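You operate a simulated robot arm through the tools that you are given. There is no shell and no other tool. Be economical: measure what you need, move in short steps, check, and stop when the job is done.

You run a simulated robot arm. Do the job below in one go: nothing can be reset, and whatever is moved stays where it is left.

TASK
Drain the weigher into the tray under the chute, then stop it and let its air off.
Fine: press drain once and wait till the buckets are empty; stop button in, bucket air valve shut, vent button held till the air lamp is out.

The check looks at the end state, three seconds after you hand in, the way a careful person would. Anything else that was tipped, shoved, dropped, spilled or broken makes it a failure.

THE ROBOT
A 7-joint arm with a fingered hand on a trunk, on a base that drives. Base frame: it is fixed to the floor where the robot stands at the start and does not move with it; the origin is under the middle of the robot, x ahead of it, y to its left, z up. Units: mm, rad, N and s.
Its first joint turns from -1.204 to 3.002 rad. Places, roughly: bucket air valve lever [1000, 200, 900]; bucket vent button [1000, 100, 900]; medium tray (19x16x7 cm) [1100, 400, 800]; weigher check key [1300, 0, 1100]; weigher clear key [1300, -100, 1100]; weigher down key [1200, 100, 1200]; weigher drain key [1300, 0, 1200]; weigher dump key [1200, 100, 1100]; weigher feed key [1200, 200, 1100]; weigher next key [1200, 100, 1100]; weigher reset key [1300, 0, 1200]; weigher screen [1300, 100, 1300]; weigher stop button [1200, 100, 1000]; weigher up key [1200, 200, 1200]; weigher zero key [1200, 0, 1100]. Payload 5 kg.
The tool frame sits at the grasp point between the pads (the TCP): z along the fingers, y along the line on which they close. The tips reach 32 mm beyond it. Largest opening 160 mm; the body of the gripper starts 89 mm behind the TCP. The gripper is a hand of 3 fingers: y runs from the thumb to the fingers, the wrist lies at [0, 0, -252] in the tool frame, and closing takes about 1.5 s.
Orientation is that of the tool frame in the base frame, as a unit quaternion [w, x, y, z]. With the fingers straight down and closing along the base's y, the tool's x points along the base's -x, its y along +y and its z along -z.

THE INTERFACE
- The arm moves only by the tool apply_moves. Its argument "steps" is a list that holds one entry, the list of rows, each a list of 6 numbers: the shift along the tool's x, y, z in mm, then the turn, a rotation vector about the tool's x, y, z in rad. In form: [[[dx, dy, dz, rx, ry, rz], ...]]. A call has 1 to 10 rows; each row is the pose to reach, as a shift and turn from the pose commanded when the call began, along the tool's axes at that moment. "jaw" is the finger opening in mm, from 0 to 160, set as the call begins (left out, the last holds). Rows are played at 5 a second. More than 50 mm and 0.15 rad between two rows, or a gripper value outside its range, and nothing of the call is played. A pose out of reach is approached as far as the arm can. The call stops where the force on the tool passes 90 N (or 10 N more than at its start, if that is more) or the arm is blocked; 0.2 s more then pass. The fingers move at their own pace (about 108 mm/s each) and stop on an object; they squeeze with about 24 N. The grip force told is the motor's: it shows also when the fingers shut on nothing. Time passes only in rows, and 0.2 s behind the last, so rows that repeat a pose let the fingers close. It gives the time, the measured TCP pose, the force on the tool (base axes), the opening and the grip force at its end, in the units of the frame above (readings bear some noise), with the torque about the TCP (base axes, N m) and any sound that the robot's microphone picked up.
- Cameras (640 x 400 px; columns grow to the right, rows downward): "scene" is now at [148.2, -33.1, 1617.8]; the picture's right is [-0.11, -0.99, -0.00], its down [-0.49, 0.06, -0.87] and it looks along [0.86, -0.10, -0.50] (base axes); focal length 251 px, centre (320, 200). "wrist" rides on the gripper at [65, -4, -116] in the tool frame; the picture's right is [0.06, 1.00, 0.00], its down [-0.87, 0.05, -0.49] and it looks along [-0.49, 0.03, 0.87] (tool axes); focal length 261 px, centre (320, 200). There is no depth. A picture from a camera that has moved, and an enlarged one, comes with that camera's place and axes in the base frame and with its lens. The place of the scene camera against the robot may be out by one fixed shift of up to 25 mm in any direction.
- snapshot(camera): a new picture of that camera. It takes no simulated time.
- move_column(by): slides the trunk up (or, below 0, down) by that many mm; the arm and the scene camera ride with it, the base frame stays. It gives what a move gives, with no picture.
- steer(legs): drives the robot by 1 to 6 legs, each [ahead, left, turn to the left] in mm, mm and rad, along the robot's own axes; the way and the turn of a leg run together, so that a leg with both is an arc; at most 1500 mm and 3.142 rad a leg. The arm and the cameras ride along, it lands a little off, and it stops where it bumps. It gives what a move gives.
- set_fingers(finger1, finger2, thumb_bend): sets how far each is bent, from 0 (flat) to 100 (curled in); at 30 the hand is open as for a grip, at 70 the pads meet at the TCP. One left out holds its place. A second passes; each finger stops where it meets its share of the squeeze, and holds until it gets a number again. A gripper value or a shape takes the hand back. It gives what a move gives, with no picture; readings hold the bend of each and the force on the fingers (four entries, about 0 where the hand has none), thumb and palm.
- hand_shape(shape): the hand has 3 fingers and takes this shape, open, in about a second: jaw (thumb against the fingers, like two jaws); tri (thumb and two fingers); tip (a fingertip pinch); poke (one finger out to press); point (the index stretched); flat (the hand flat); cup (the hand cupped); fist (a fist). The gripper value then closes the fingers along that shape, each until it touches; the sizes above hold for jaw. It gives what a move gives, with no picture.
- aim_head(pan, tilt): turns the head with the scene camera to pan (to the left, within 1.501 rad either way) and tilt (down, from -0.506 to 1.204), counted from straight ahead of the robot. It gives what a move gives.
- inspect(camera, box): a new picture of the part [left, top, right, bottom] of that camera's present view, enlarged. It takes no simulated time.
- job_done(): hands the job in; it is judged then, once.

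Go step by step. Nothing tells you exact positions but the pictures and the camera data: compare them with the known pose of the tool, close in by small moves and look again before you grip or let go. The budget is 120 turns and 98 pictures, counting those below and the enlarged ones. Unless the task says otherwise, let go and move clear before handing in, and close with one line.

The tools are called after ">>>" as a command line: name --argument value ..., lists and objects as JSON in quotes. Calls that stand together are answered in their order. apply_moves: Moves the arm, as the interface text tells. Its arguments: {"type":"object","properties":{"steps":{"type":"array"},"jaw":{"type":"number"}},"required":["steps"]} The other tools are called the same way: move_column (by) slides the trunk up or down; hand_shape (shape) gives the hand a shape; set_fingers (finger1, finger2, thumb_bend) moves the fingers one by one; steer (legs) drives the base; aim_head (pan, tilt) turns the head that bears the scene camera; snapshot (camera) takes a picture; inspect (camera, box) takes an enlarged picture of a part of a camera's view; job_done () hands the job in.

At the start:

```text
t: 0.0
position: [769.0, -222.8, 1426.0]
tool_rot: [0.0, 0.0, 1.0, 0.001]
wrist_force: [-0.3, -0.2, -0.6]
moment: [0.01, 0.02, -0.01]
opening: 160.0
grip_force: 0.0
shape: jaw
bend: [30.0, 30.0, 30.0]
finger forces: [0.1, 0.0, 0.1, 0.1, 0.1, 0.0]
trunk travel left (down, up): [-775.0, 165.0]
robot x, y, heading: [1.1, 0.1, -0.001]
head pan, tilt: [-0.115, 0.518]
```

scene: 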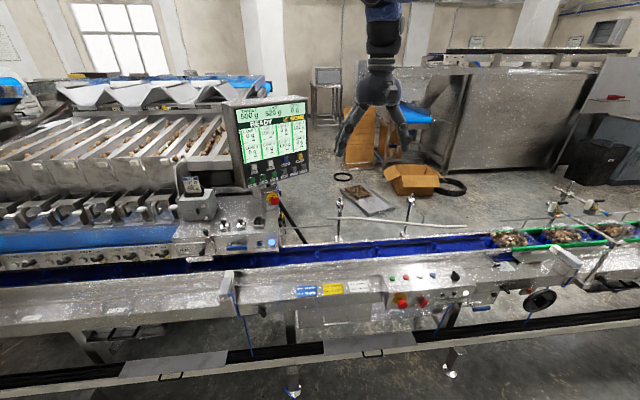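
wrist: 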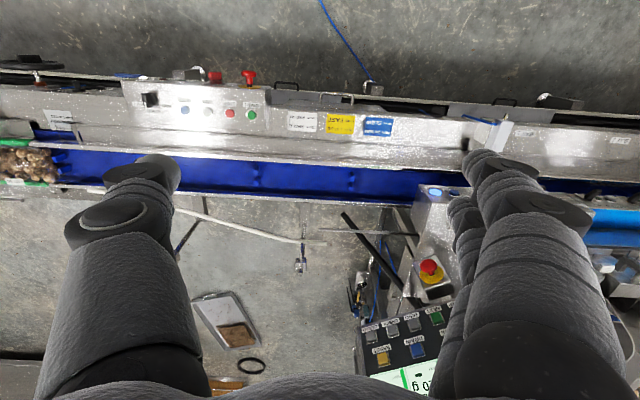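

I see a weigher with a screen ahead and to the left, a stop button below it, and a belt in front. I'll enlarge the panel and the controls first.

>>> inspect --camera "scene" --box '[220, 80, 330, 200]'

>>> inspect --camera "scene" --box '[140, 160, 300, 260]'

>>> inspect --camera "scene" --box '[0, 160, 160, 270]'

```text
3.33 times, centred on (275, 140) of scene
camera zoom: at [148.2, -33.1, 1617.8], right [-0.11, -0.99, 0.0], down [-0.49, 0.06, -0.87], along [0.86, -0.1, -0.5], focal length 838 px, centre (470, 400)
```

zoom: 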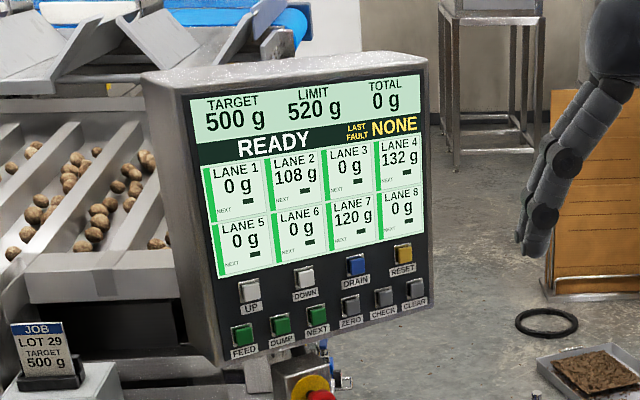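

```text
4.00 times, centred on (220, 210) of scene
camera zoom: at [148.2, -33.1, 1617.8], right [-0.11, -0.99, 0.0], down [-0.49, 0.06, -0.87], along [0.86, -0.1, -0.5], focal length 1006 px, centre (720, 160)
```

zoom: 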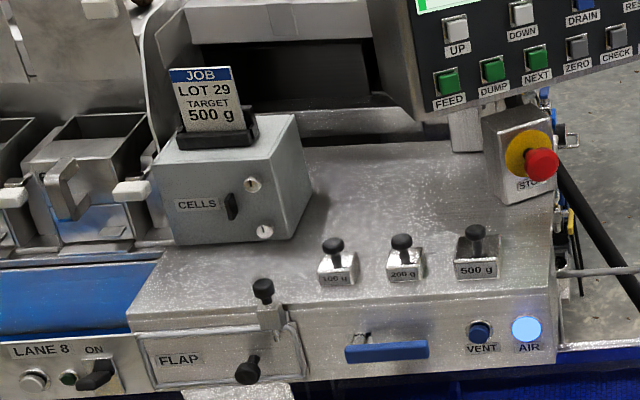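

```text
3.64 times, centred on (80, 215) of scene
camera zoom: at [148.2, -33.1, 1617.8], right [-0.11, -0.99, 0.0], down [-0.49, 0.06, -0.87], along [0.86, -0.1, -0.5], focal length 914 px, centre (1193, 146)
```

zoom: 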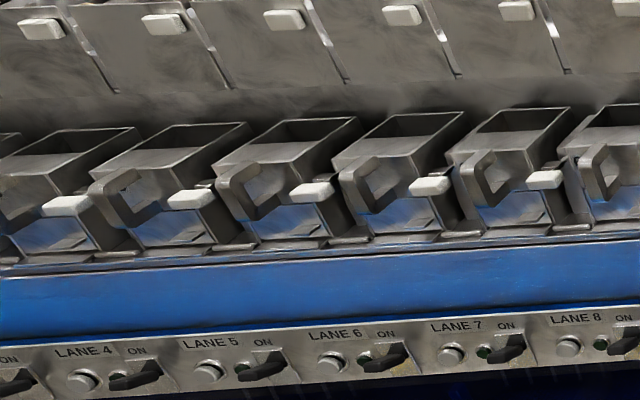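

The drain key is blue, on the upper row of the panel. The air lamp is lit, and next to it are the vent button and the blue valve lever. I need to find the tray and the chute.

>>> aim_head --pan 0.4 --tilt 0.75

>>> snapshot --camera "scene"

>>> inspect --camera "scene" --box '[260, 80, 420, 180]'

```text
t: 0.9
position: [768.9, -223.4, 1426.1]
tool_rot: [-0.001, 0.0, 1.0, 0.0]
wrist_force: [0.1, 0.7, -0.6]
moment: [0.04, -0.03, 0.0]
opening: 160.0
grip_force: 0.1
shape: jaw
bend: [30.0, 30.0, 30.0]
finger forces: [0.1, 0.1, 0.0, 0.0, 0.0, 0.0]
trunk travel left (down, up): [-775.0, 165.0]
robot x, y, heading: [1.5, -0.2, -0.001]
head pan, tilt: [0.4, 0.75]
```

```text
92 pictures are left
camera scene: at [134.6, 9.5, 1597.6], right [0.39, -0.92, 0.0], down [-0.63, -0.26, -0.73], along [0.67, 0.28, -0.68], focal length 251 px, centre (320, 200)
```

scene: 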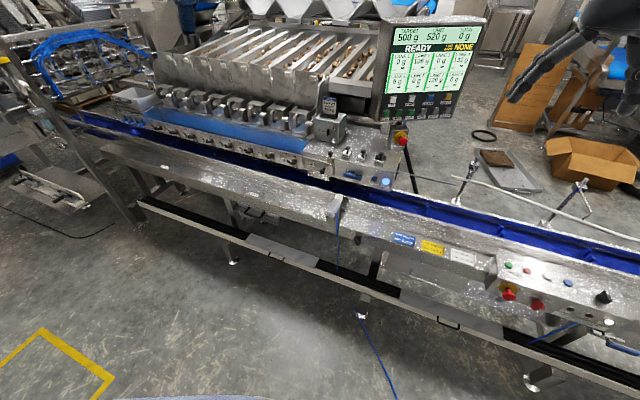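

```text
4.00 times, centred on (340, 130) of scene
camera zoom: at [134.6, 9.5, 1597.6], right [0.39, -0.92, 0.0], down [-0.63, -0.26, -0.73], along [0.67, 0.28, -0.68], focal length 1006 px, centre (240, 480)
```

zoom: 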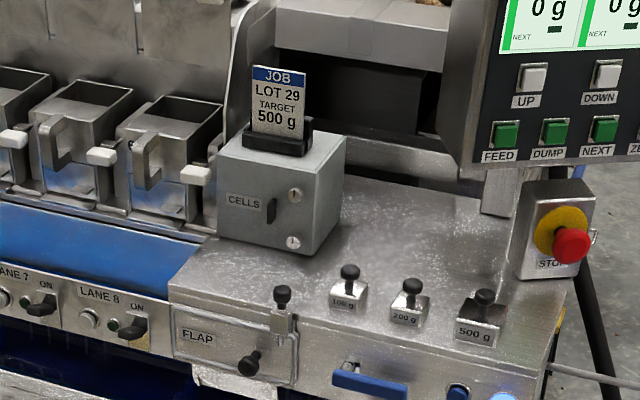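

The tray appears to sit just below the FLAP, at the end of the collecting belt. I'll drive a bit closer for a better look.

>>> steer --legs '[[200, 150, 0]]'

>>> aim_head --pan 0.15 --tilt 0.7

>>> snapshot --camera "scene"

>>> snapshot --camera "wrist"

```text
t: 2.8
position: [970.3, -71.4, 1426.1]
tool_rot: [-0.001, -0.002, 1.0, 0.0]
wrist_force: [0.3, -0.7, 0.1]
moment: [-0.02, 0.03, -0.01]
opening: 159.8
grip_force: 0.1
shape: jaw
bend: [30.0, 30.0, 30.0]
finger forces: [0.0, 0.0, 0.1, 0.0, 0.1, 0.1]
trunk travel left (down, up): [-775.0, 165.0]
robot x, y, heading: [201.7, 148.9, 0.003]
head pan, tilt: [0.4, 0.75]
```

```text
t: 3.5
position: [968.6, -71.9, 1426.3]
tool_rot: [0.0, -0.002, 1.0, 0.0]
wrist_force: [-0.6, 0.2, 1.1]
moment: [0.0, -0.01, -0.04]
opening: 160.0
grip_force: 0.0
shape: jaw
bend: [30.0, 30.0, 30.0]
finger forces: [0.0, 0.0, 0.0, 0.1, 0.0, 0.1]
trunk travel left (down, up): [-775.0, 165.0]
robot x, y, heading: [203.4, 146.7, 0.011]
head pan, tilt: [0.15, 0.7]
```

```text
90 pictures are left
camera scene: at [341.8, 139.1, 1601.8], right [0.15, -0.99, 0.0], down [-0.64, -0.1, -0.76], along [0.76, 0.12, -0.64], focal length 251 px, centre (320, 200)
```

scene: 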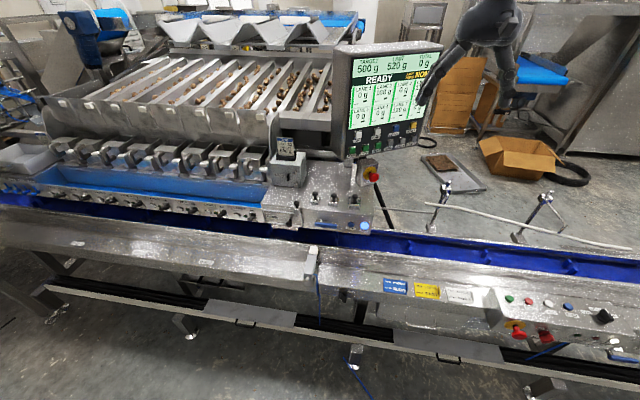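

```text
89 pictures are left
camera wrist: at [904.0, -76.9, 1540.7], right [-0.07, 1.0, 0.0], down [0.87, 0.06, 0.49], along [0.49, 0.03, -0.87], focal length 261 px, centre (320, 200)
```

wrist: 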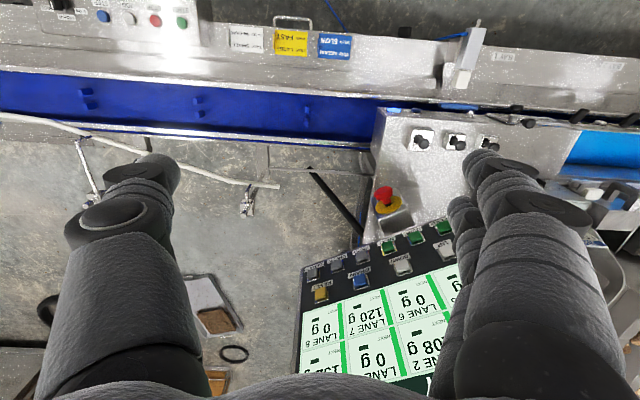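

>>> inspect --camera "scene" --box '[250, 180, 390, 268]'

>>> inspect --camera "scene" --box '[340, 110, 440, 173]'

```text
4.55 times, centred on (320, 224) of scene
camera zoom: at [341.8, 139.1, 1601.8], right [0.15, -0.99, 0.0], down [-0.64, -0.1, -0.76], along [0.76, 0.12, -0.64], focal length 1143 px, centre (320, 91)
```

zoom: 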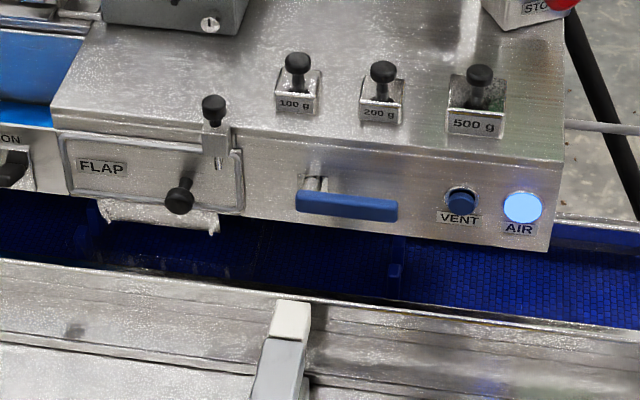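

```text
6.35 times, centred on (390, 142) of scene
camera zoom: at [341.8, 139.1, 1601.8], right [0.15, -0.99, 0.0], down [-0.64, -0.1, -0.76], along [0.76, 0.12, -0.64], focal length 1596 px, centre (-124, 571)
```

zoom: 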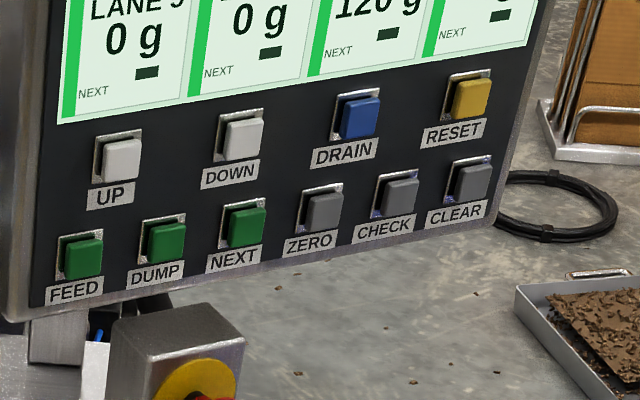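

The FLAP has a chute lip beneath it. To see whether the tray is under it, I'll bring the wrist camera down in front with the hand pitched 45°.

>>> apply_moves --steps '[[[15, 31, 32, 0, -0.0785, 0], [30, 62, 64, 0, -0.157, 0], [45, 93, 96, 0, -0.2355, 0], [60, 124, 128, 0, -0.314, 0], [75, 155, 160, 0, -0.3925, 0], [90, 186, 192, 0, -0.471, 0], [105, 217, 224, 0, -0.5495, 0], [120, 248, 256, 0, -0.628, 0], [135, 279, 288, 0, -0.7065, 0], [150, 310, 320, 0, -0.785, 0]]]' --jaw 60

>>> snapshot --camera "wrist"

>>> snapshot --camera "scene"

```text
t: 5.7
position: [815.9, 243.2, 1104.6]
tool_rot: [0.383, -0.001, 0.924, -0.001]
wrist_force: [0.3, 1.1, 1.4]
moment: [-0.05, -0.02, -0.05]
opening: 60.7
grip_force: 0.0
shape: jaw
bend: [73.0, 73.0, 70.0]
finger forces: [0.0, 0.1, 0.0, 0.1, 0.1, 0.1]
trunk travel left (down, up): [-775.0, 165.0]
robot x, y, heading: [197.6, 148.6, -0.001]
head pan, tilt: [0.15, 0.7]
```

```text
86 pictures are left
camera wrist: at [688.3, 236.9, 1138.7], right [-0.05, 1.0, -0.05], down [0.27, 0.06, 0.96], along [0.96, 0.03, -0.27], focal length 261 px, centre (320, 200)
```

wrist: 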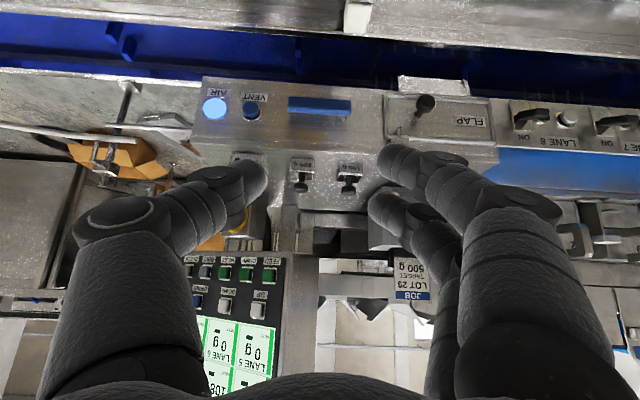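

```text
85 pictures are left
camera scene: at [341.5, 143.7, 1601.9], right [0.15, -0.99, 0.0], down [-0.64, -0.1, -0.76], along [0.76, 0.11, -0.64], focal length 251 px, centre (320, 200)
```

scene: 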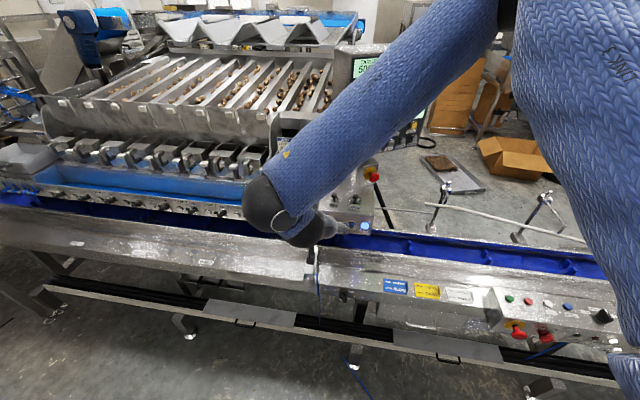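

>>> apply_moves --steps '[[[29, 30, 15, 0, 0, 0], [58, 60, 30, 0, 0, 0], [87, 90, 45, 0, 0, 0], [115, 120, 61, 0, 0, 0]]]'

>>> snapshot --camera "wrist"

```text
t: 6.7
position: [778.9, 360.0, 981.0]
tool_rot: [0.382, -0.001, 0.924, 0.0]
wrist_force: [-0.2, -0.4, -0.1]
moment: [-0.03, -0.01, -0.07]
opening: 60.2
grip_force: 0.1
shape: jaw
bend: [73.0, 73.0, 70.0]
finger forces: [0.0, 0.0, 0.1, 0.0, 0.0, 0.1]
trunk travel left (down, up): [-775.0, 165.0]
robot x, y, heading: [197.9, 150.5, 0.003]
head pan, tilt: [0.15, 0.7]
```

```text
84 pictures are left
camera wrist: at [651.2, 354.2, 1015.2], right [-0.05, 1.0, -0.04], down [0.27, 0.06, 0.96], along [0.96, 0.03, -0.27], focal length 261 px, centre (320, 200)
```

wrist: 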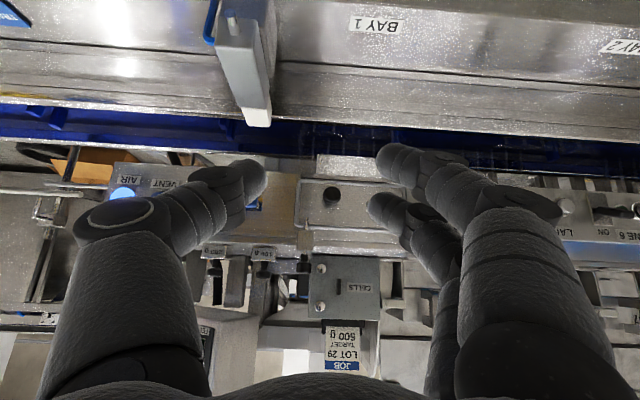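

>>> inspect --camera "wrist" --box '[240, 110, 400, 210]'

>>> inspect --camera "scene" --box '[0, 170, 320, 370]'

```text
4.00 times, centred on (320, 160) of wrist
camera zoom: at [651.2, 354.2, 1015.2], right [-0.05, 1.0, -0.04], down [0.27, 0.06, 0.96], along [0.96, 0.03, -0.27], focal length 1043 px, centre (320, 360)
```

zoom: 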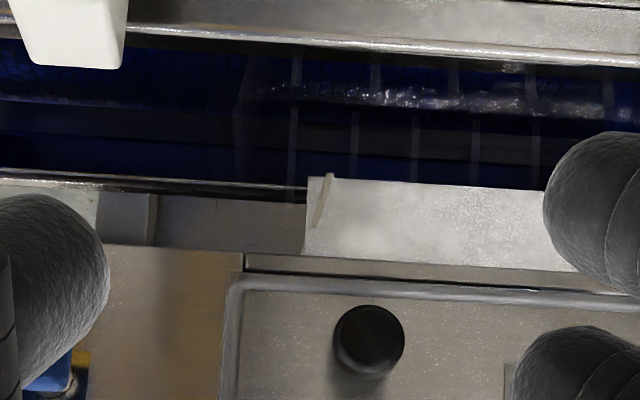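

```text
2.00 times, centred on (160, 270) of scene
camera zoom: at [341.9, 141.4, 1601.9], right [0.15, -0.99, 0.0], down [-0.64, -0.1, -0.76], along [0.76, 0.12, -0.64], focal length 503 px, centre (640, 60)
```

zoom: 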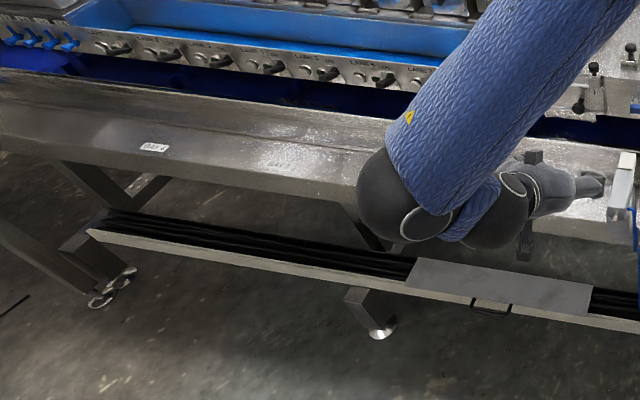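

I now see a clear plastic tray on the belt below the chute lip. I'll back up to get an unobstructed view and check that it's centred.

>>> apply_moves --steps '[[[-29, -20, -15, 0, 0, 0], [-58, -40, -30, 0, 0, 0], [-87, -60, -45, 0, 0, 0], [-115, -80, -61, 0, 0, 0]]]'

>>> inspect --camera "wrist" --box '[320, 20, 480, 120]'

>>> inspect --camera "wrist" --box '[190, 70, 350, 170]'

```text
t: 7.7
position: [816.9, 275.8, 1106.1]
tool_rot: [0.382, -0.003, 0.924, 0.002]
wrist_force: [0.1, -0.7, 0.4]
moment: [0.06, 0.0, -0.01]
opening: 60.3
grip_force: 0.2
shape: jaw
bend: [73.0, 73.0, 70.0]
finger forces: [0.0, 0.0, 0.0, 0.0, 0.1, 0.0]
trunk travel left (down, up): [-775.0, 165.0]
robot x, y, heading: [201.2, 145.7, -0.001]
head pan, tilt: [0.15, 0.7]
```

```text
4.00 times, centred on (400, 70) of wrist
camera zoom: at [688.6, 269.8, 1140.8], right [-0.05, 1.0, -0.04], down [0.27, 0.05, 0.96], along [0.96, 0.03, -0.27], focal length 1043 px, centre (0, 720)
```

zoom: 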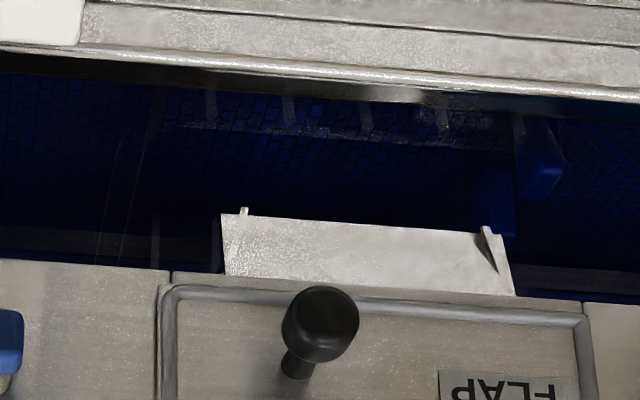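

```text
4.00 times, centred on (270, 120) of wrist
camera zoom: at [688.6, 269.8, 1140.8], right [-0.05, 1.0, -0.04], down [0.27, 0.05, 0.96], along [0.96, 0.03, -0.27], focal length 1043 px, centre (520, 520)
```

zoom: 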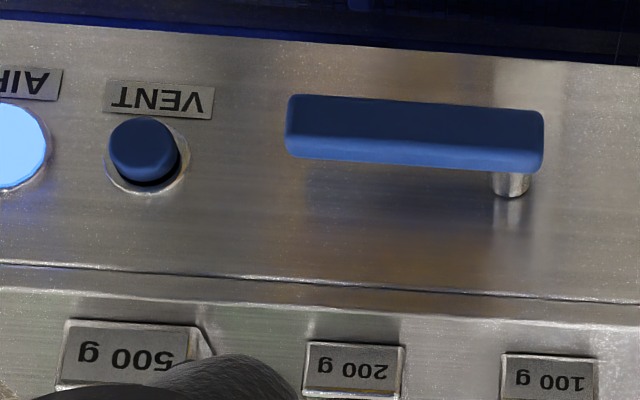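

The tray is under the chute, the lever lies flat with its stem at the left end, and the vent button is beside it. I'll put the hand in poke shape and see where the fingertip is.

>>> hand_shape --shape "poke"

>>> snapshot --camera "wrist"

```text
t: 8.6
position: [816.3, 277.1, 1104.8]
tool_rot: [0.383, -0.002, 0.924, 0.001]
wrist_force: [0.8, -0.2, 0.4]
moment: [0.01, 0.0, 0.04]
opening: 0.0
grip_force: 0.0
shape: poke
bend: [100.0, 100.0, 46.0]
finger forces: [0.1, 0.2, 0.0, 0.0, 0.1, 0.0]
trunk travel left (down, up): [-775.0, 165.0]
robot x, y, heading: [203.0, 150.4, 0.001]
head pan, tilt: [0.15, 0.7]
```

```text
79 pictures are left
camera wrist: at [688.9, 270.9, 1140.3], right [-0.05, 1.0, -0.04], down [0.27, 0.05, 0.96], along [0.96, 0.03, -0.27], focal length 261 px, centre (320, 200)
```

wrist: 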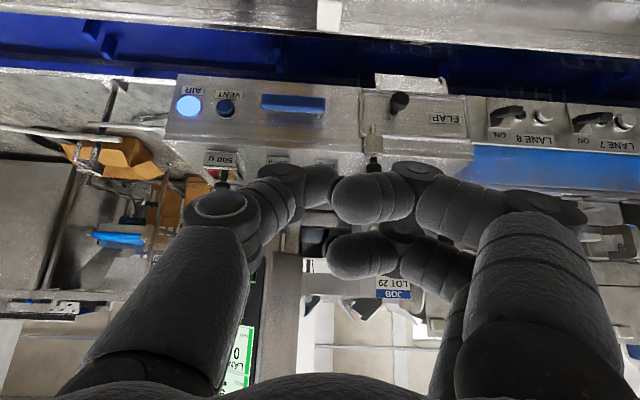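

>>> hand_shape --shape "point"

>>> snapshot --camera "wrist"

```text
t: 9.5
position: [816.2, 277.0, 1106.2]
tool_rot: [0.383, -0.001, 0.924, 0.001]
wrist_force: [-0.6, -0.1, -0.4]
moment: [-0.02, -0.01, 0.02]
opening: 0.0
grip_force: 0.0
shape: point
bend: [36.0, 100.0, 43.0]
finger forces: [0.0, 0.1, 0.1, 0.1, 0.0, 0.0]
trunk travel left (down, up): [-775.0, 165.0]
robot x, y, heading: [200.0, 150.1, 0.004]
head pan, tilt: [0.15, 0.7]
```

```text
78 pictures are left
camera wrist: at [689.0, 271.2, 1140.2], right [-0.05, 1.0, -0.04], down [0.27, 0.06, 0.96], along [0.96, 0.03, -0.27], focal length 261 px, centre (320, 200)
```

wrist: 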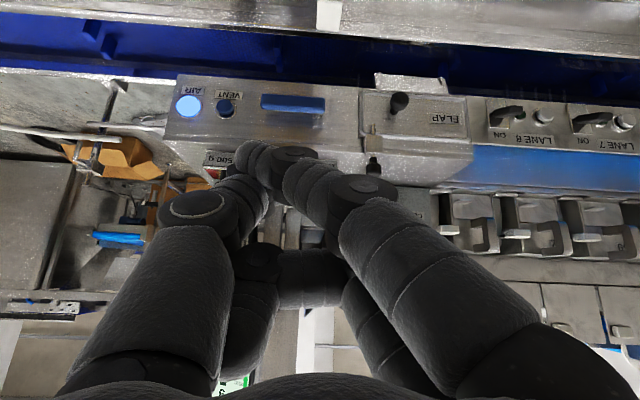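

>>> set_fingers --finger1 45 --finger2 100 --thumb_bend 100

>>> snapshot --camera "wrist"

>>> snapshot --camera "scene"

```text
t: 10.5
position: [817.4, 276.5, 1105.2]
tool_rot: [0.383, -0.002, 0.924, 0.001]
wrist_force: [0.2, 0.7, 0.3]
moment: [-0.01, -0.01, -0.01]
opening: 5.7
grip_force: 0.0
shape: fingers
bend: [91.0, 100.0, 87.0]
finger forces: [0.1, 0.0, 0.0, 0.0, 0.0, 0.0]
trunk travel left (down, up): [-775.0, 165.0]
robot x, y, heading: [202.7, 148.9, 0.006]
head pan, tilt: [0.15, 0.7]
```

```text
77 pictures are left
camera wrist: at [689.0, 271.2, 1140.5], right [-0.05, 1.0, -0.04], down [0.27, 0.06, 0.96], along [0.96, 0.03, -0.27], focal length 261 px, centre (320, 200)
```

wrist: 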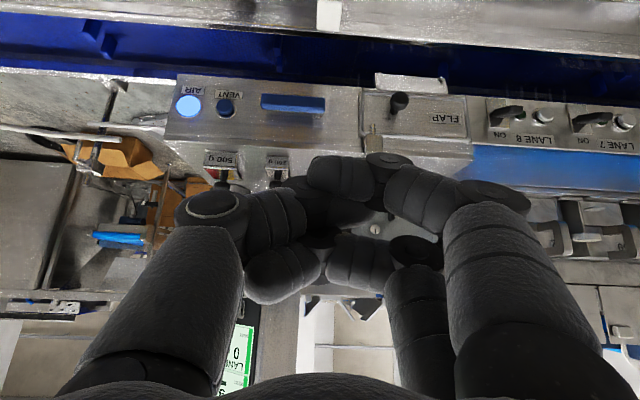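

```text
76 pictures are left
camera scene: at [342.0, 139.5, 1601.8], right [0.15, -0.99, 0.0], down [-0.64, -0.1, -0.76], along [0.76, 0.12, -0.64], focal length 251 px, centre (320, 200)
```

scene: 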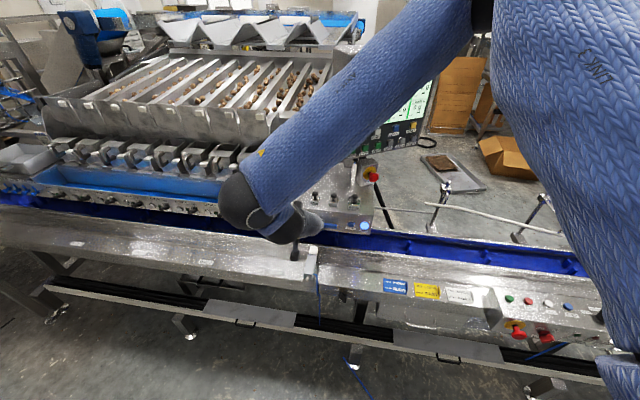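

>>> set_fingers --finger1 20 --finger2 100 --thumb_bend 100

>>> snapshot --camera "wrist"

```text
t: 11.5
position: [816.8, 276.3, 1106.0]
tool_rot: [0.383, -0.002, 0.924, 0.0]
wrist_force: [0.2, -0.4, 0.2]
moment: [0.02, 0.0, -0.03]
opening: 5.8
grip_force: 0.0
shape: fingers
bend: [92.0, 100.0, 86.0]
finger forces: [0.1, 0.1, 0.0, 0.0, 0.0, 0.1]
trunk travel left (down, up): [-775.0, 165.0]
robot x, y, heading: [199.8, 150.9, -0.002]
head pan, tilt: [0.15, 0.7]
```

```text
75 pictures are left
camera wrist: at [689.0, 271.2, 1140.5], right [-0.05, 1.0, -0.04], down [0.27, 0.06, 0.96], along [0.96, 0.03, -0.27], focal length 261 px, centre (320, 200)
```

wrist: 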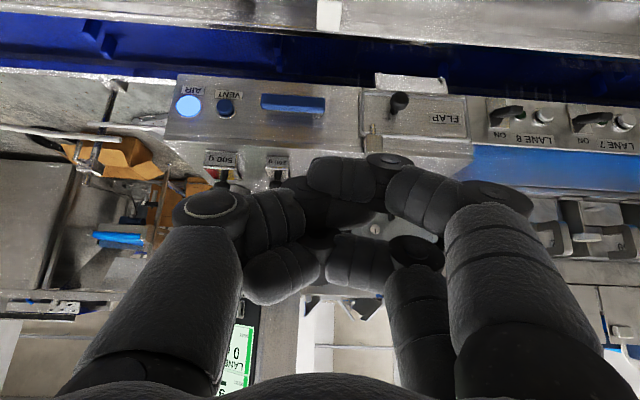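

>>> hand_shape --shape "jaw"

>>> set_fingers --finger1 45 --finger2 100 --thumb_bend 30

>>> snapshot --camera "wrist"

```text
t: 12.4
position: [816.6, 276.0, 1104.8]
tool_rot: [0.383, -0.001, 0.924, 0.001]
wrist_force: [-0.2, -0.2, 0.1]
moment: [-0.03, 0.01, 0.0]
opening: 159.9
grip_force: 0.0
shape: jaw
bend: [30.0, 30.0, 30.0]
finger forces: [0.0, 0.0, 0.0, 0.1, 0.1, 0.1]
trunk travel left (down, up): [-775.0, 165.0]
robot x, y, heading: [199.5, 150.5, 0.006]
head pan, tilt: [0.15, 0.7]
```

```text
t: 13.4
position: [816.6, 276.6, 1105.9]
tool_rot: [0.382, -0.002, 0.924, 0.0]
wrist_force: [0.9, -0.5, 0.3]
moment: [0.0, -0.05, 0.0]
opening: 138.3
grip_force: 0.1
shape: fingers
bend: [45.0, 100.0, 30.0]
finger forces: [0.1, 0.0, 0.1, 0.0, 0.1, 0.0]
trunk travel left (down, up): [-775.0, 165.0]
robot x, y, heading: [199.9, 149.2, 0.003]
head pan, tilt: [0.15, 0.7]
```

```text
74 pictures are left
camera wrist: at [689.0, 271.2, 1140.5], right [-0.05, 1.0, -0.04], down [0.27, 0.06, 0.96], along [0.96, 0.03, -0.27], focal length 261 px, centre (320, 200)
```

wrist: 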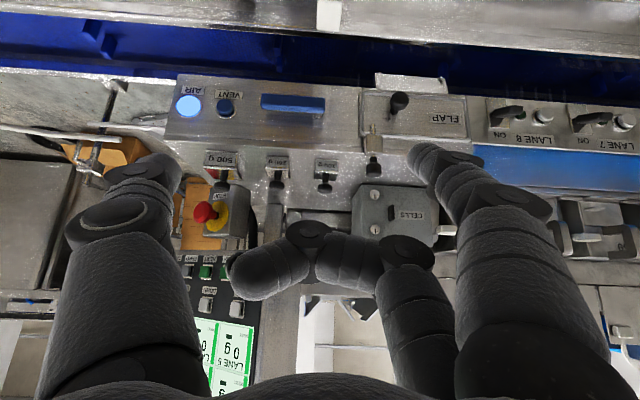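

The thumb held straight, with both fingers curled, makes a clean single poker with its tip about (0, -97, 38) in tool axes. I'll set that, pitch the hand level and then roll it so that the camera is on top.

>>> set_fingers --finger1 100 --finger2 100 --thumb_bend 30

>>> apply_moves --steps '[[[-8, 0, -8, 0, -0.131, 0], [-16, 0, -16, 0, -0.262, 0], [-25, 0, -25, 0, -0.393, 0], [-33, 0, -33, 0, -0.524, 0], [-42, 0, -42, 0, -0.654, 0], [-50, 0, -50, 0, -0.785, 0]]]'

>>> apply_moves --steps '[[[0, 0, 0, 0, 0, 0.15], [0, 0, 0, 0, 0, 0.3], [0, 0, 0, 0, 0, 0.45], [0, 0, 0, 0, 0, 0.6], [0, 0, 0, 0, 0, 0.75], [0, 0, 0, 0, 0, 0.9], [0, 0, 0, 0, 0, 1.05], [0, 0, 0, 0, 0, 1.2], [0, 0, 0, 0, 0, 1.35], [0, 0, 0, 0, 0, 1.5]]]'

```text
t: 14.4
position: [816.4, 277.9, 1105.1]
tool_rot: [0.383, -0.003, 0.924, 0.001]
wrist_force: [-0.7, 0.6, 0.2]
moment: [-0.01, 0.02, 0.0]
opening: 74.3
grip_force: 0.1
shape: fingers
bend: [100.0, 100.0, 30.0]
finger forces: [0.0, 0.0, 0.1, 0.0, 0.0, 0.0]
trunk travel left (down, up): [-775.0, 165.0]
robot x, y, heading: [200.6, 145.0, 0.005]
head pan, tilt: [0.15, 0.7]
```

```text
t: 16.0
position: [878.4, 245.5, 1168.7]
tool_rot: [0.554, 0.018, 0.832, 0.009]
wrist_force: [0.3, -1.2, 0.0]
moment: [-0.01, -0.01, 0.0]
opening: 74.3
grip_force: 0.0
shape: fingers
bend: [100.0, 100.0, 30.0]
finger forces: [0.0, 0.1, 0.0, 0.1, 0.1, 0.0]
out of reach, approached as far as the arm can: row 3, 4, 5, 6
trunk travel left (down, up): [-775.0, 165.0]
robot x, y, heading: [200.8, 150.4, 0.003]
head pan, tilt: [0.15, 0.7]
stopped in row 6: the arm was blocked; the commanded pose is now the measured one
```

```text
t: 18.2
position: [1015.4, 189.5, 1103.8]
tool_rot: [0.374, 0.556, 0.613, 0.419]
wrist_force: [0.9, 0.0, -0.2]
moment: [-0.05, 0.05, 0.0]
opening: 74.3
grip_force: 0.1
shape: fingers
bend: [100.0, 100.0, 30.0]
finger forces: [0.1, 0.0, 0.0, 0.2, 0.1, 0.0]
out of reach, approached as far as the arm can: row 2, 3, 4, 5, 6, 7, 8, 9, 10
trunk travel left (down, up): [-775.0, 165.0]
robot x, y, heading: [199.2, 148.5, 0.011]
head pan, tilt: [0.15, 0.7]
```

The level pose was out of reach and the arm drifted forward. I'll check where it is.

>>> snapshot --camera "wrist"

>>> snapshot --camera "scene"

```text
73 pictures are left
camera wrist: at [900.6, 242.6, 1142.6], right [0.36, 0.09, 0.93], down [-0.35, -0.91, 0.23], along [0.87, -0.4, -0.3], focal length 261 px, centre (320, 200)
```

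wrist: 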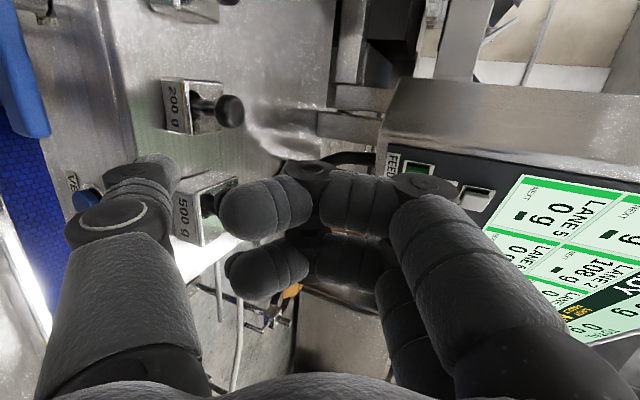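

```text
72 pictures are left
camera scene: at [342.4, 137.1, 1601.4], right [0.15, -0.99, 0.0], down [-0.64, -0.1, -0.76], along [0.76, 0.12, -0.64], focal length 251 px, centre (320, 200)
```

scene: 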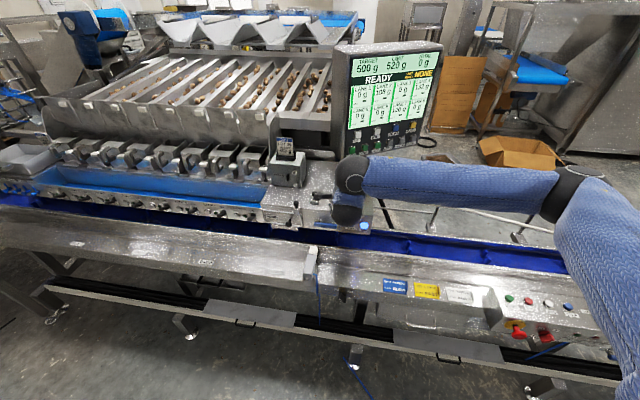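

The thumb is close to the 500 g weight, so I'll lift straight up with the trunk and then back off.

>>> move_column --by 120

>>> steer --legs '[[-200, 0, 0]]'

>>> apply_moves --steps '[[[0, 0, 0, 0, 0, 0]]]'

>>> snapshot --camera "wrist"

>>> snapshot --camera "scene"

```text
t: 19.7
position: [1015.2, 192.2, 1224.6]
tool_rot: [0.374, 0.556, 0.614, 0.418]
wrist_force: [0.3, 0.3, 0.3]
moment: [-0.01, 0.0, -0.01]
opening: 74.4
grip_force: 0.2
shape: fingers
bend: [100.0, 100.0, 30.0]
finger forces: [0.1, 0.1, 0.1, 0.0, 0.0, 0.0]
trunk travel left (down, up): [-895.0, 45.0]
robot x, y, heading: [199.1, 145.8, 0.001]
head pan, tilt: [0.15, 0.7]
```

```text
t: 21.3
position: [817.0, 190.1, 1224.9]
tool_rot: [0.374, 0.556, 0.613, 0.418]
wrist_force: [-1.3, -1.2, 0.1]
moment: [-0.03, -0.01, -0.01]
opening: 74.0
grip_force: 0.1
shape: fingers
bend: [100.0, 100.0, 30.0]
finger forces: [0.0, 0.0, 0.0, 0.0, 0.0, 0.1]
trunk travel left (down, up): [-895.0, 45.0]
robot x, y, heading: [1.9, 146.8, 0.004]
head pan, tilt: [0.15, 0.7]
```

```text
t: 21.7
position: [818.4, 190.2, 1224.2]
tool_rot: [0.374, 0.556, 0.614, 0.417]
wrist_force: [0.2, 0.2, 0.5]
moment: [-0.02, -0.03, 0.01]
opening: 74.1
grip_force: 0.1
shape: fingers
bend: [100.0, 100.0, 30.0]
finger forces: [0.0, 0.0, 0.1, 0.1, 0.0, 0.0]
trunk travel left (down, up): [-895.0, 45.0]
robot x, y, heading: [6.2, 149.5, 0.0]
head pan, tilt: [0.15, 0.7]
```

```text
71 pictures are left
camera wrist: at [703.9, 242.4, 1262.5], right [0.36, 0.1, 0.93], down [-0.35, -0.91, 0.23], along [0.86, -0.4, -0.3], focal length 261 px, centre (320, 200)
```

wrist: 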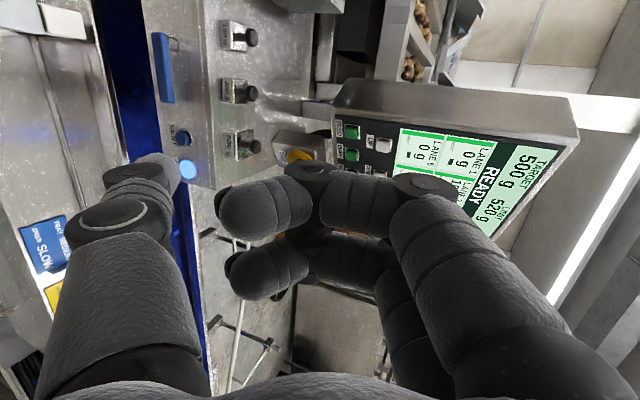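

```text
70 pictures are left
camera scene: at [146.0, 138.2, 1721.7], right [0.15, -0.99, 0.0], down [-0.64, -0.1, -0.76], along [0.76, 0.12, -0.65], focal length 251 px, centre (320, 200)
```

scene: 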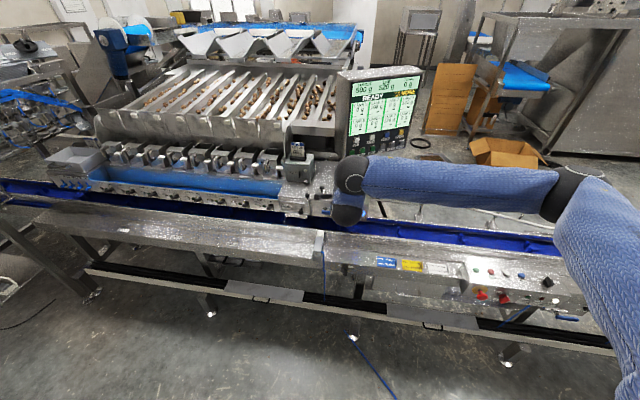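

>>> apply_moves --steps '[[[0, 0, 0, 0, 0, 0.15], [0, 0, 0, 0, 0, 0.3], [0, 0, 0, 0, 0, 0.45], [0, 0, 0, 0, 0, 0.6], [0, 0, 0, 0, 0, 0.75], [0, 0, 0, 0, 0, 0.9], [0, 0, 0, 0, 0, 1.05], [0, 0, 0, 0, 0, 1.2], [0, 0, 0, 0, 0, 1.35], [0, 0, 0, 0, 0, 1.5]]]'

>>> snapshot --camera "wrist"

>>> snapshot --camera "scene"

```text
t: 23.9
position: [818.6, 188.8, 1226.2]
tool_rot: [-0.011, 0.825, 0.069, 0.56]
wrist_force: [-0.4, 0.2, -0.1]
moment: [-0.01, -0.02, 0.0]
opening: 74.6
grip_force: 0.0
shape: fingers
bend: [100.0, 100.0, 30.0]
finger forces: [0.1, 0.1, 0.0, 0.0, 0.0, 0.1]
trunk travel left (down, up): [-895.0, 45.0]
robot x, y, heading: [1.1, 151.1, 0.002]
head pan, tilt: [0.15, 0.7]
```

```text
69 pictures are left
camera wrist: at [734.0, 188.6, 1327.8], right [0.15, -0.98, 0.12], down [-0.76, -0.19, -0.62], along [0.63, 0.0, -0.78], focal length 261 px, centre (320, 200)
```

wrist: 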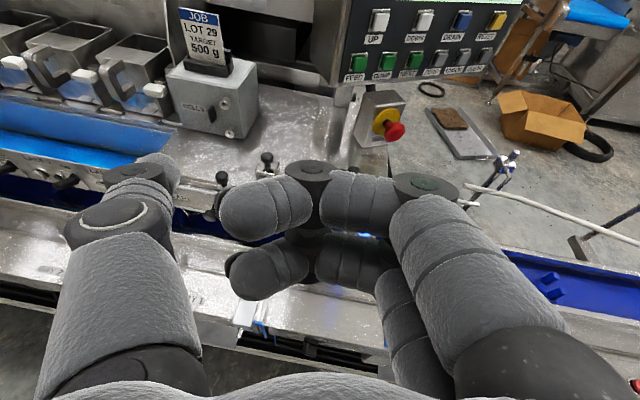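

```text
68 pictures are left
camera scene: at [144.4, 138.8, 1721.9], right [0.15, -0.99, 0.0], down [-0.64, -0.1, -0.76], along [0.76, 0.12, -0.64], focal length 251 px, centre (320, 200)
```

scene: 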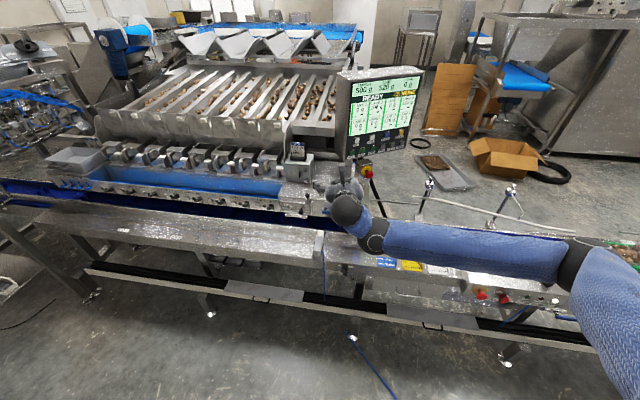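

The roll worked and the camera now looks over the top of the hand. I place the drain key at about (1255, 20, 1207) on a panel yawed roughly 20°. I'll shift right and yaw the hand, then drive forward.

>>> apply_moves --steps '[[[-1, 36, -4, 0.035, 0.002, -0.014], [-2, 72, -9, 0.07, 0.005, -0.028], [-3, 108, -13, 0.104, 0.007, -0.042], [-4, 144, -18, 0.139, 0.009, -0.056], [-5, 180, -22, 0.174, 0.011, -0.069], [-6, 216, -27, 0.209, 0.013, -0.083], [-7, 252, -31, 0.243, 0.016, -0.097], [-8, 289, -36, 0.278, 0.018, -0.111]]]'

>>> steer --legs '[[230, 0, 0]]'

>>> snapshot --camera "wrist"

>>> snapshot --camera "scene"

```text
t: 25.7
position: [817.3, -102.1, 1246.5]
tool_rot: [-0.097, 0.805, 0.193, 0.552]
wrist_force: [-0.3, -0.9, 0.1]
moment: [0.04, -0.03, 0.0]
opening: 74.2
grip_force: 0.0
shape: fingers
bend: [100.0, 100.0, 30.0]
finger forces: [0.0, 0.0, 0.0, 0.0, 0.0, 0.1]
trunk travel left (down, up): [-895.0, 45.0]
robot x, y, heading: [-1.1, 146.9, 0.006]
head pan, tilt: [0.15, 0.7]
```

```text
t: 27.5
position: [1053.0, -104.1, 1246.3]
tool_rot: [-0.093, 0.807, 0.191, 0.552]
wrist_force: [0.0, 1.0, 0.0]
moment: [0.03, 0.01, 0.02]
opening: 74.6
grip_force: 0.1
shape: fingers
bend: [100.0, 100.0, 30.0]
finger forces: [0.1, 0.1, 0.0, 0.0, 0.1, 0.0]
trunk travel left (down, up): [-895.0, 45.0]
robot x, y, heading: [241.4, 147.5, -0.005]
head pan, tilt: [0.15, 0.7]
```

```text
67 pictures are left
camera wrist: at [972.5, -130.3, 1349.5], right [0.43, -0.9, 0.12], down [-0.67, -0.4, -0.62], along [0.6, 0.19, -0.78], focal length 261 px, centre (320, 200)
```

wrist: 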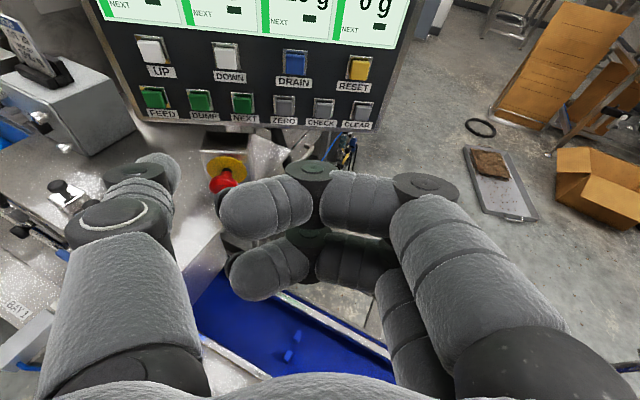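

```text
66 pictures are left
camera scene: at [379.7, 137.7, 1721.8], right [0.15, -0.99, 0.0], down [-0.64, -0.09, -0.76], along [0.76, 0.11, -0.64], focal length 251 px, centre (320, 200)
```

scene: 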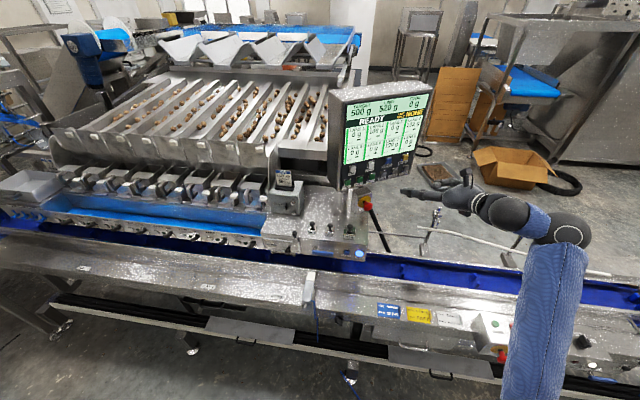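

DRAIN is confirmed at about (1255, 18, 1207). I'll bring the thumb tip to roughly 50 mm in front of it.

>>> apply_moves --steps '[[[13, 16, 36, 0, 0, 0], [27, 32, 72, 0, 0, 0], [40, 49, 108, 0, 0, 0], [53, 65, 143, 0, 0, 0]]]'

>>> snapshot --camera "wrist"

>>> inspect --camera "scene" --box '[320, 120, 480, 220]'

```text
t: 28.5
position: [1217.3, -99.9, 1247.2]
tool_rot: [-0.093, 0.806, 0.19, 0.552]
wrist_force: [1.4, -0.5, 0.6]
moment: [0.02, -0.01, 0.01]
opening: 74.1
grip_force: 0.0
shape: fingers
bend: [100.0, 100.0, 30.0]
finger forces: [0.0, 0.0, 0.0, 0.1, 0.1, 0.0]
trunk travel left (down, up): [-895.0, 45.0]
robot x, y, heading: [238.0, 149.8, -0.006]
head pan, tilt: [0.15, 0.7]
```

```text
65 pictures are left
camera wrist: at [1136.8, -126.0, 1349.9], right [0.43, -0.9, 0.12], down [-0.67, -0.4, -0.62], along [0.6, 0.19, -0.78], focal length 261 px, centre (320, 200)
```

wrist: 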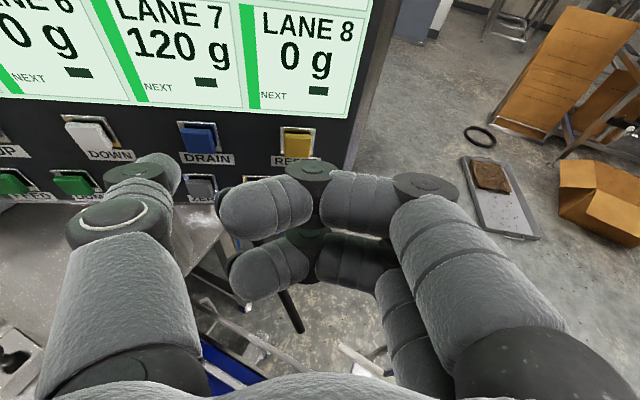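

```text
4.00 times, centred on (400, 170) of scene
camera zoom: at [380.7, 137.7, 1721.6], right [0.15, -0.99, 0.0], down [-0.64, -0.09, -0.76], along [0.76, 0.11, -0.65], focal length 1006 px, centre (0, 320)
```

zoom: 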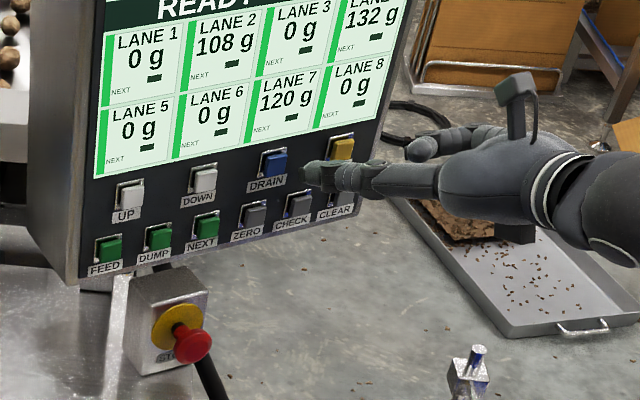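

The tip lines up with DRAIN, about 54 mm straight ahead along the tool axis. I'll advance slowly.

>>> apply_moves --steps '[[[0, -1, 20, 0, 0, 0], [0, -1, 38, 0, 0, 0], [0, -1, 43, 0, 0, 0], [0, -1, 47, 0, 0, 0]]]'

>>> inspect --camera "scene" --box '[330, 80, 440, 200]'

>>> inspect --camera "wrist" --box '[60, 80, 300, 230]'

```text
t: 29.5
position: [1257.4, -82.7, 1229.1]
tool_rot: [-0.093, 0.806, 0.19, 0.553]
wrist_force: [0.2, 1.1, -0.7]
moment: [-0.04, -0.01, -0.03]
opening: 74.1
grip_force: 0.1
shape: fingers
bend: [100.0, 100.0, 30.0]
finger forces: [0.0, 0.1, 0.1, 0.1, 0.0, 0.0]
trunk travel left (down, up): [-895.0, 45.0]
robot x, y, heading: [236.9, 141.7, 0.003]
head pan, tilt: [0.15, 0.7]
```

```text
3.33 times, centred on (385, 140) of scene
camera zoom: at [379.6, 137.6, 1721.8], right [0.15, -0.99, 0.0], down [-0.64, -0.09, -0.76], along [0.76, 0.11, -0.64], focal length 838 px, centre (103, 400)
```

zoom: 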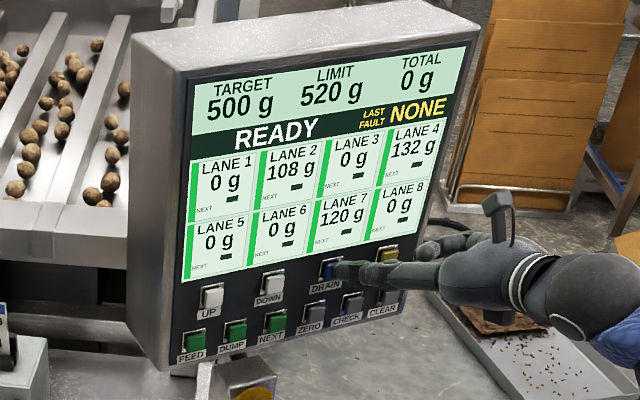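

```text
2.67 times, centred on (180, 155) of wrist
camera zoom: at [1177.7, -108.2, 1332.7], right [0.43, -0.9, 0.12], down [-0.67, -0.4, -0.62], along [0.6, 0.19, -0.78], focal length 695 px, centre (693, 320)
```

zoom: 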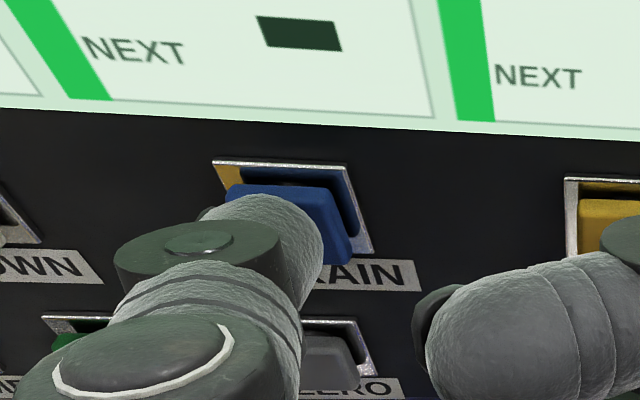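

>>> apply_moves --steps '[[[1, 5, 1, 0, 0, 0], [1, 5, 4, 0, 0, 0], [1, 5, 7, 0, 0, 0], [1, 5, 10, 0, 0, 0]]]'

>>> inspect --camera "scene" --box '[330, 80, 440, 200]'

>>> inspect --camera "wrist" --box '[60, 80, 300, 230]'

```text
t: 30.5
position: [1267.4, -84.1, 1229.8]
tool_rot: [-0.093, 0.806, 0.19, 0.553]
wrist_force: [-3.9, -3.1, 2.4]
moment: [0.16, 0.05, 0.38]
opening: 74.8
grip_force: 2.9
shape: fingers
bend: [100.0, 100.0, 30.0]
finger forces: [0.0, 0.0, 0.0, 0.0, 4.4, 0.0]
trunk travel left (down, up): [-895.0, 45.0]
robot x, y, heading: [236.8, 147.0, -0.002]
head pan, tilt: [0.15, 0.7]
heard: click
```

```text
3.33 times, centred on (385, 140) of scene
camera zoom: at [377.9, 137.0, 1722.0], right [0.15, -0.99, 0.0], down [-0.64, -0.09, -0.77], along [0.76, 0.11, -0.64], focal length 838 px, centre (103, 400)
```

zoom: 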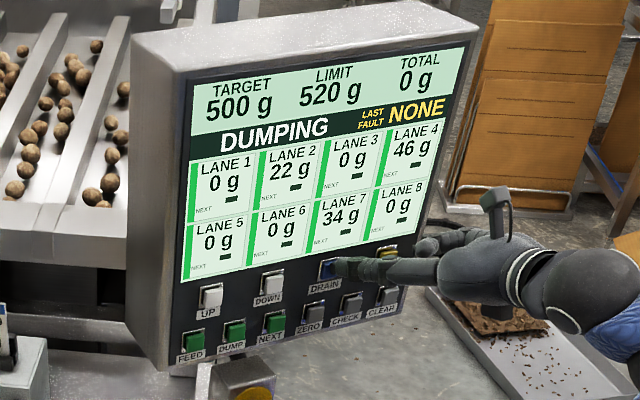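

```text
2.67 times, centred on (180, 155) of wrist
camera zoom: at [1187.8, -109.7, 1332.1], right [0.43, -0.9, 0.12], down [-0.67, -0.4, -0.62], along [0.6, 0.19, -0.78], focal length 695 px, centre (693, 320)
```

zoom: 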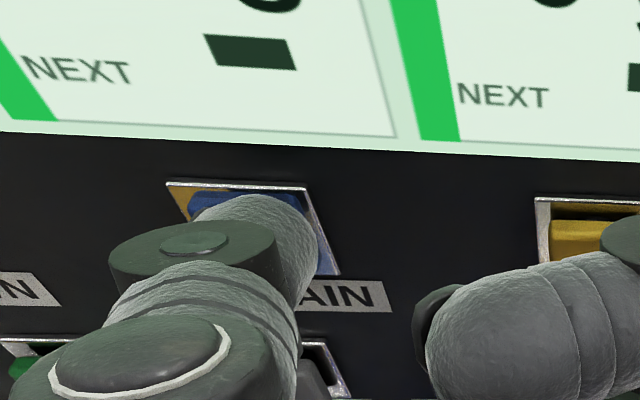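

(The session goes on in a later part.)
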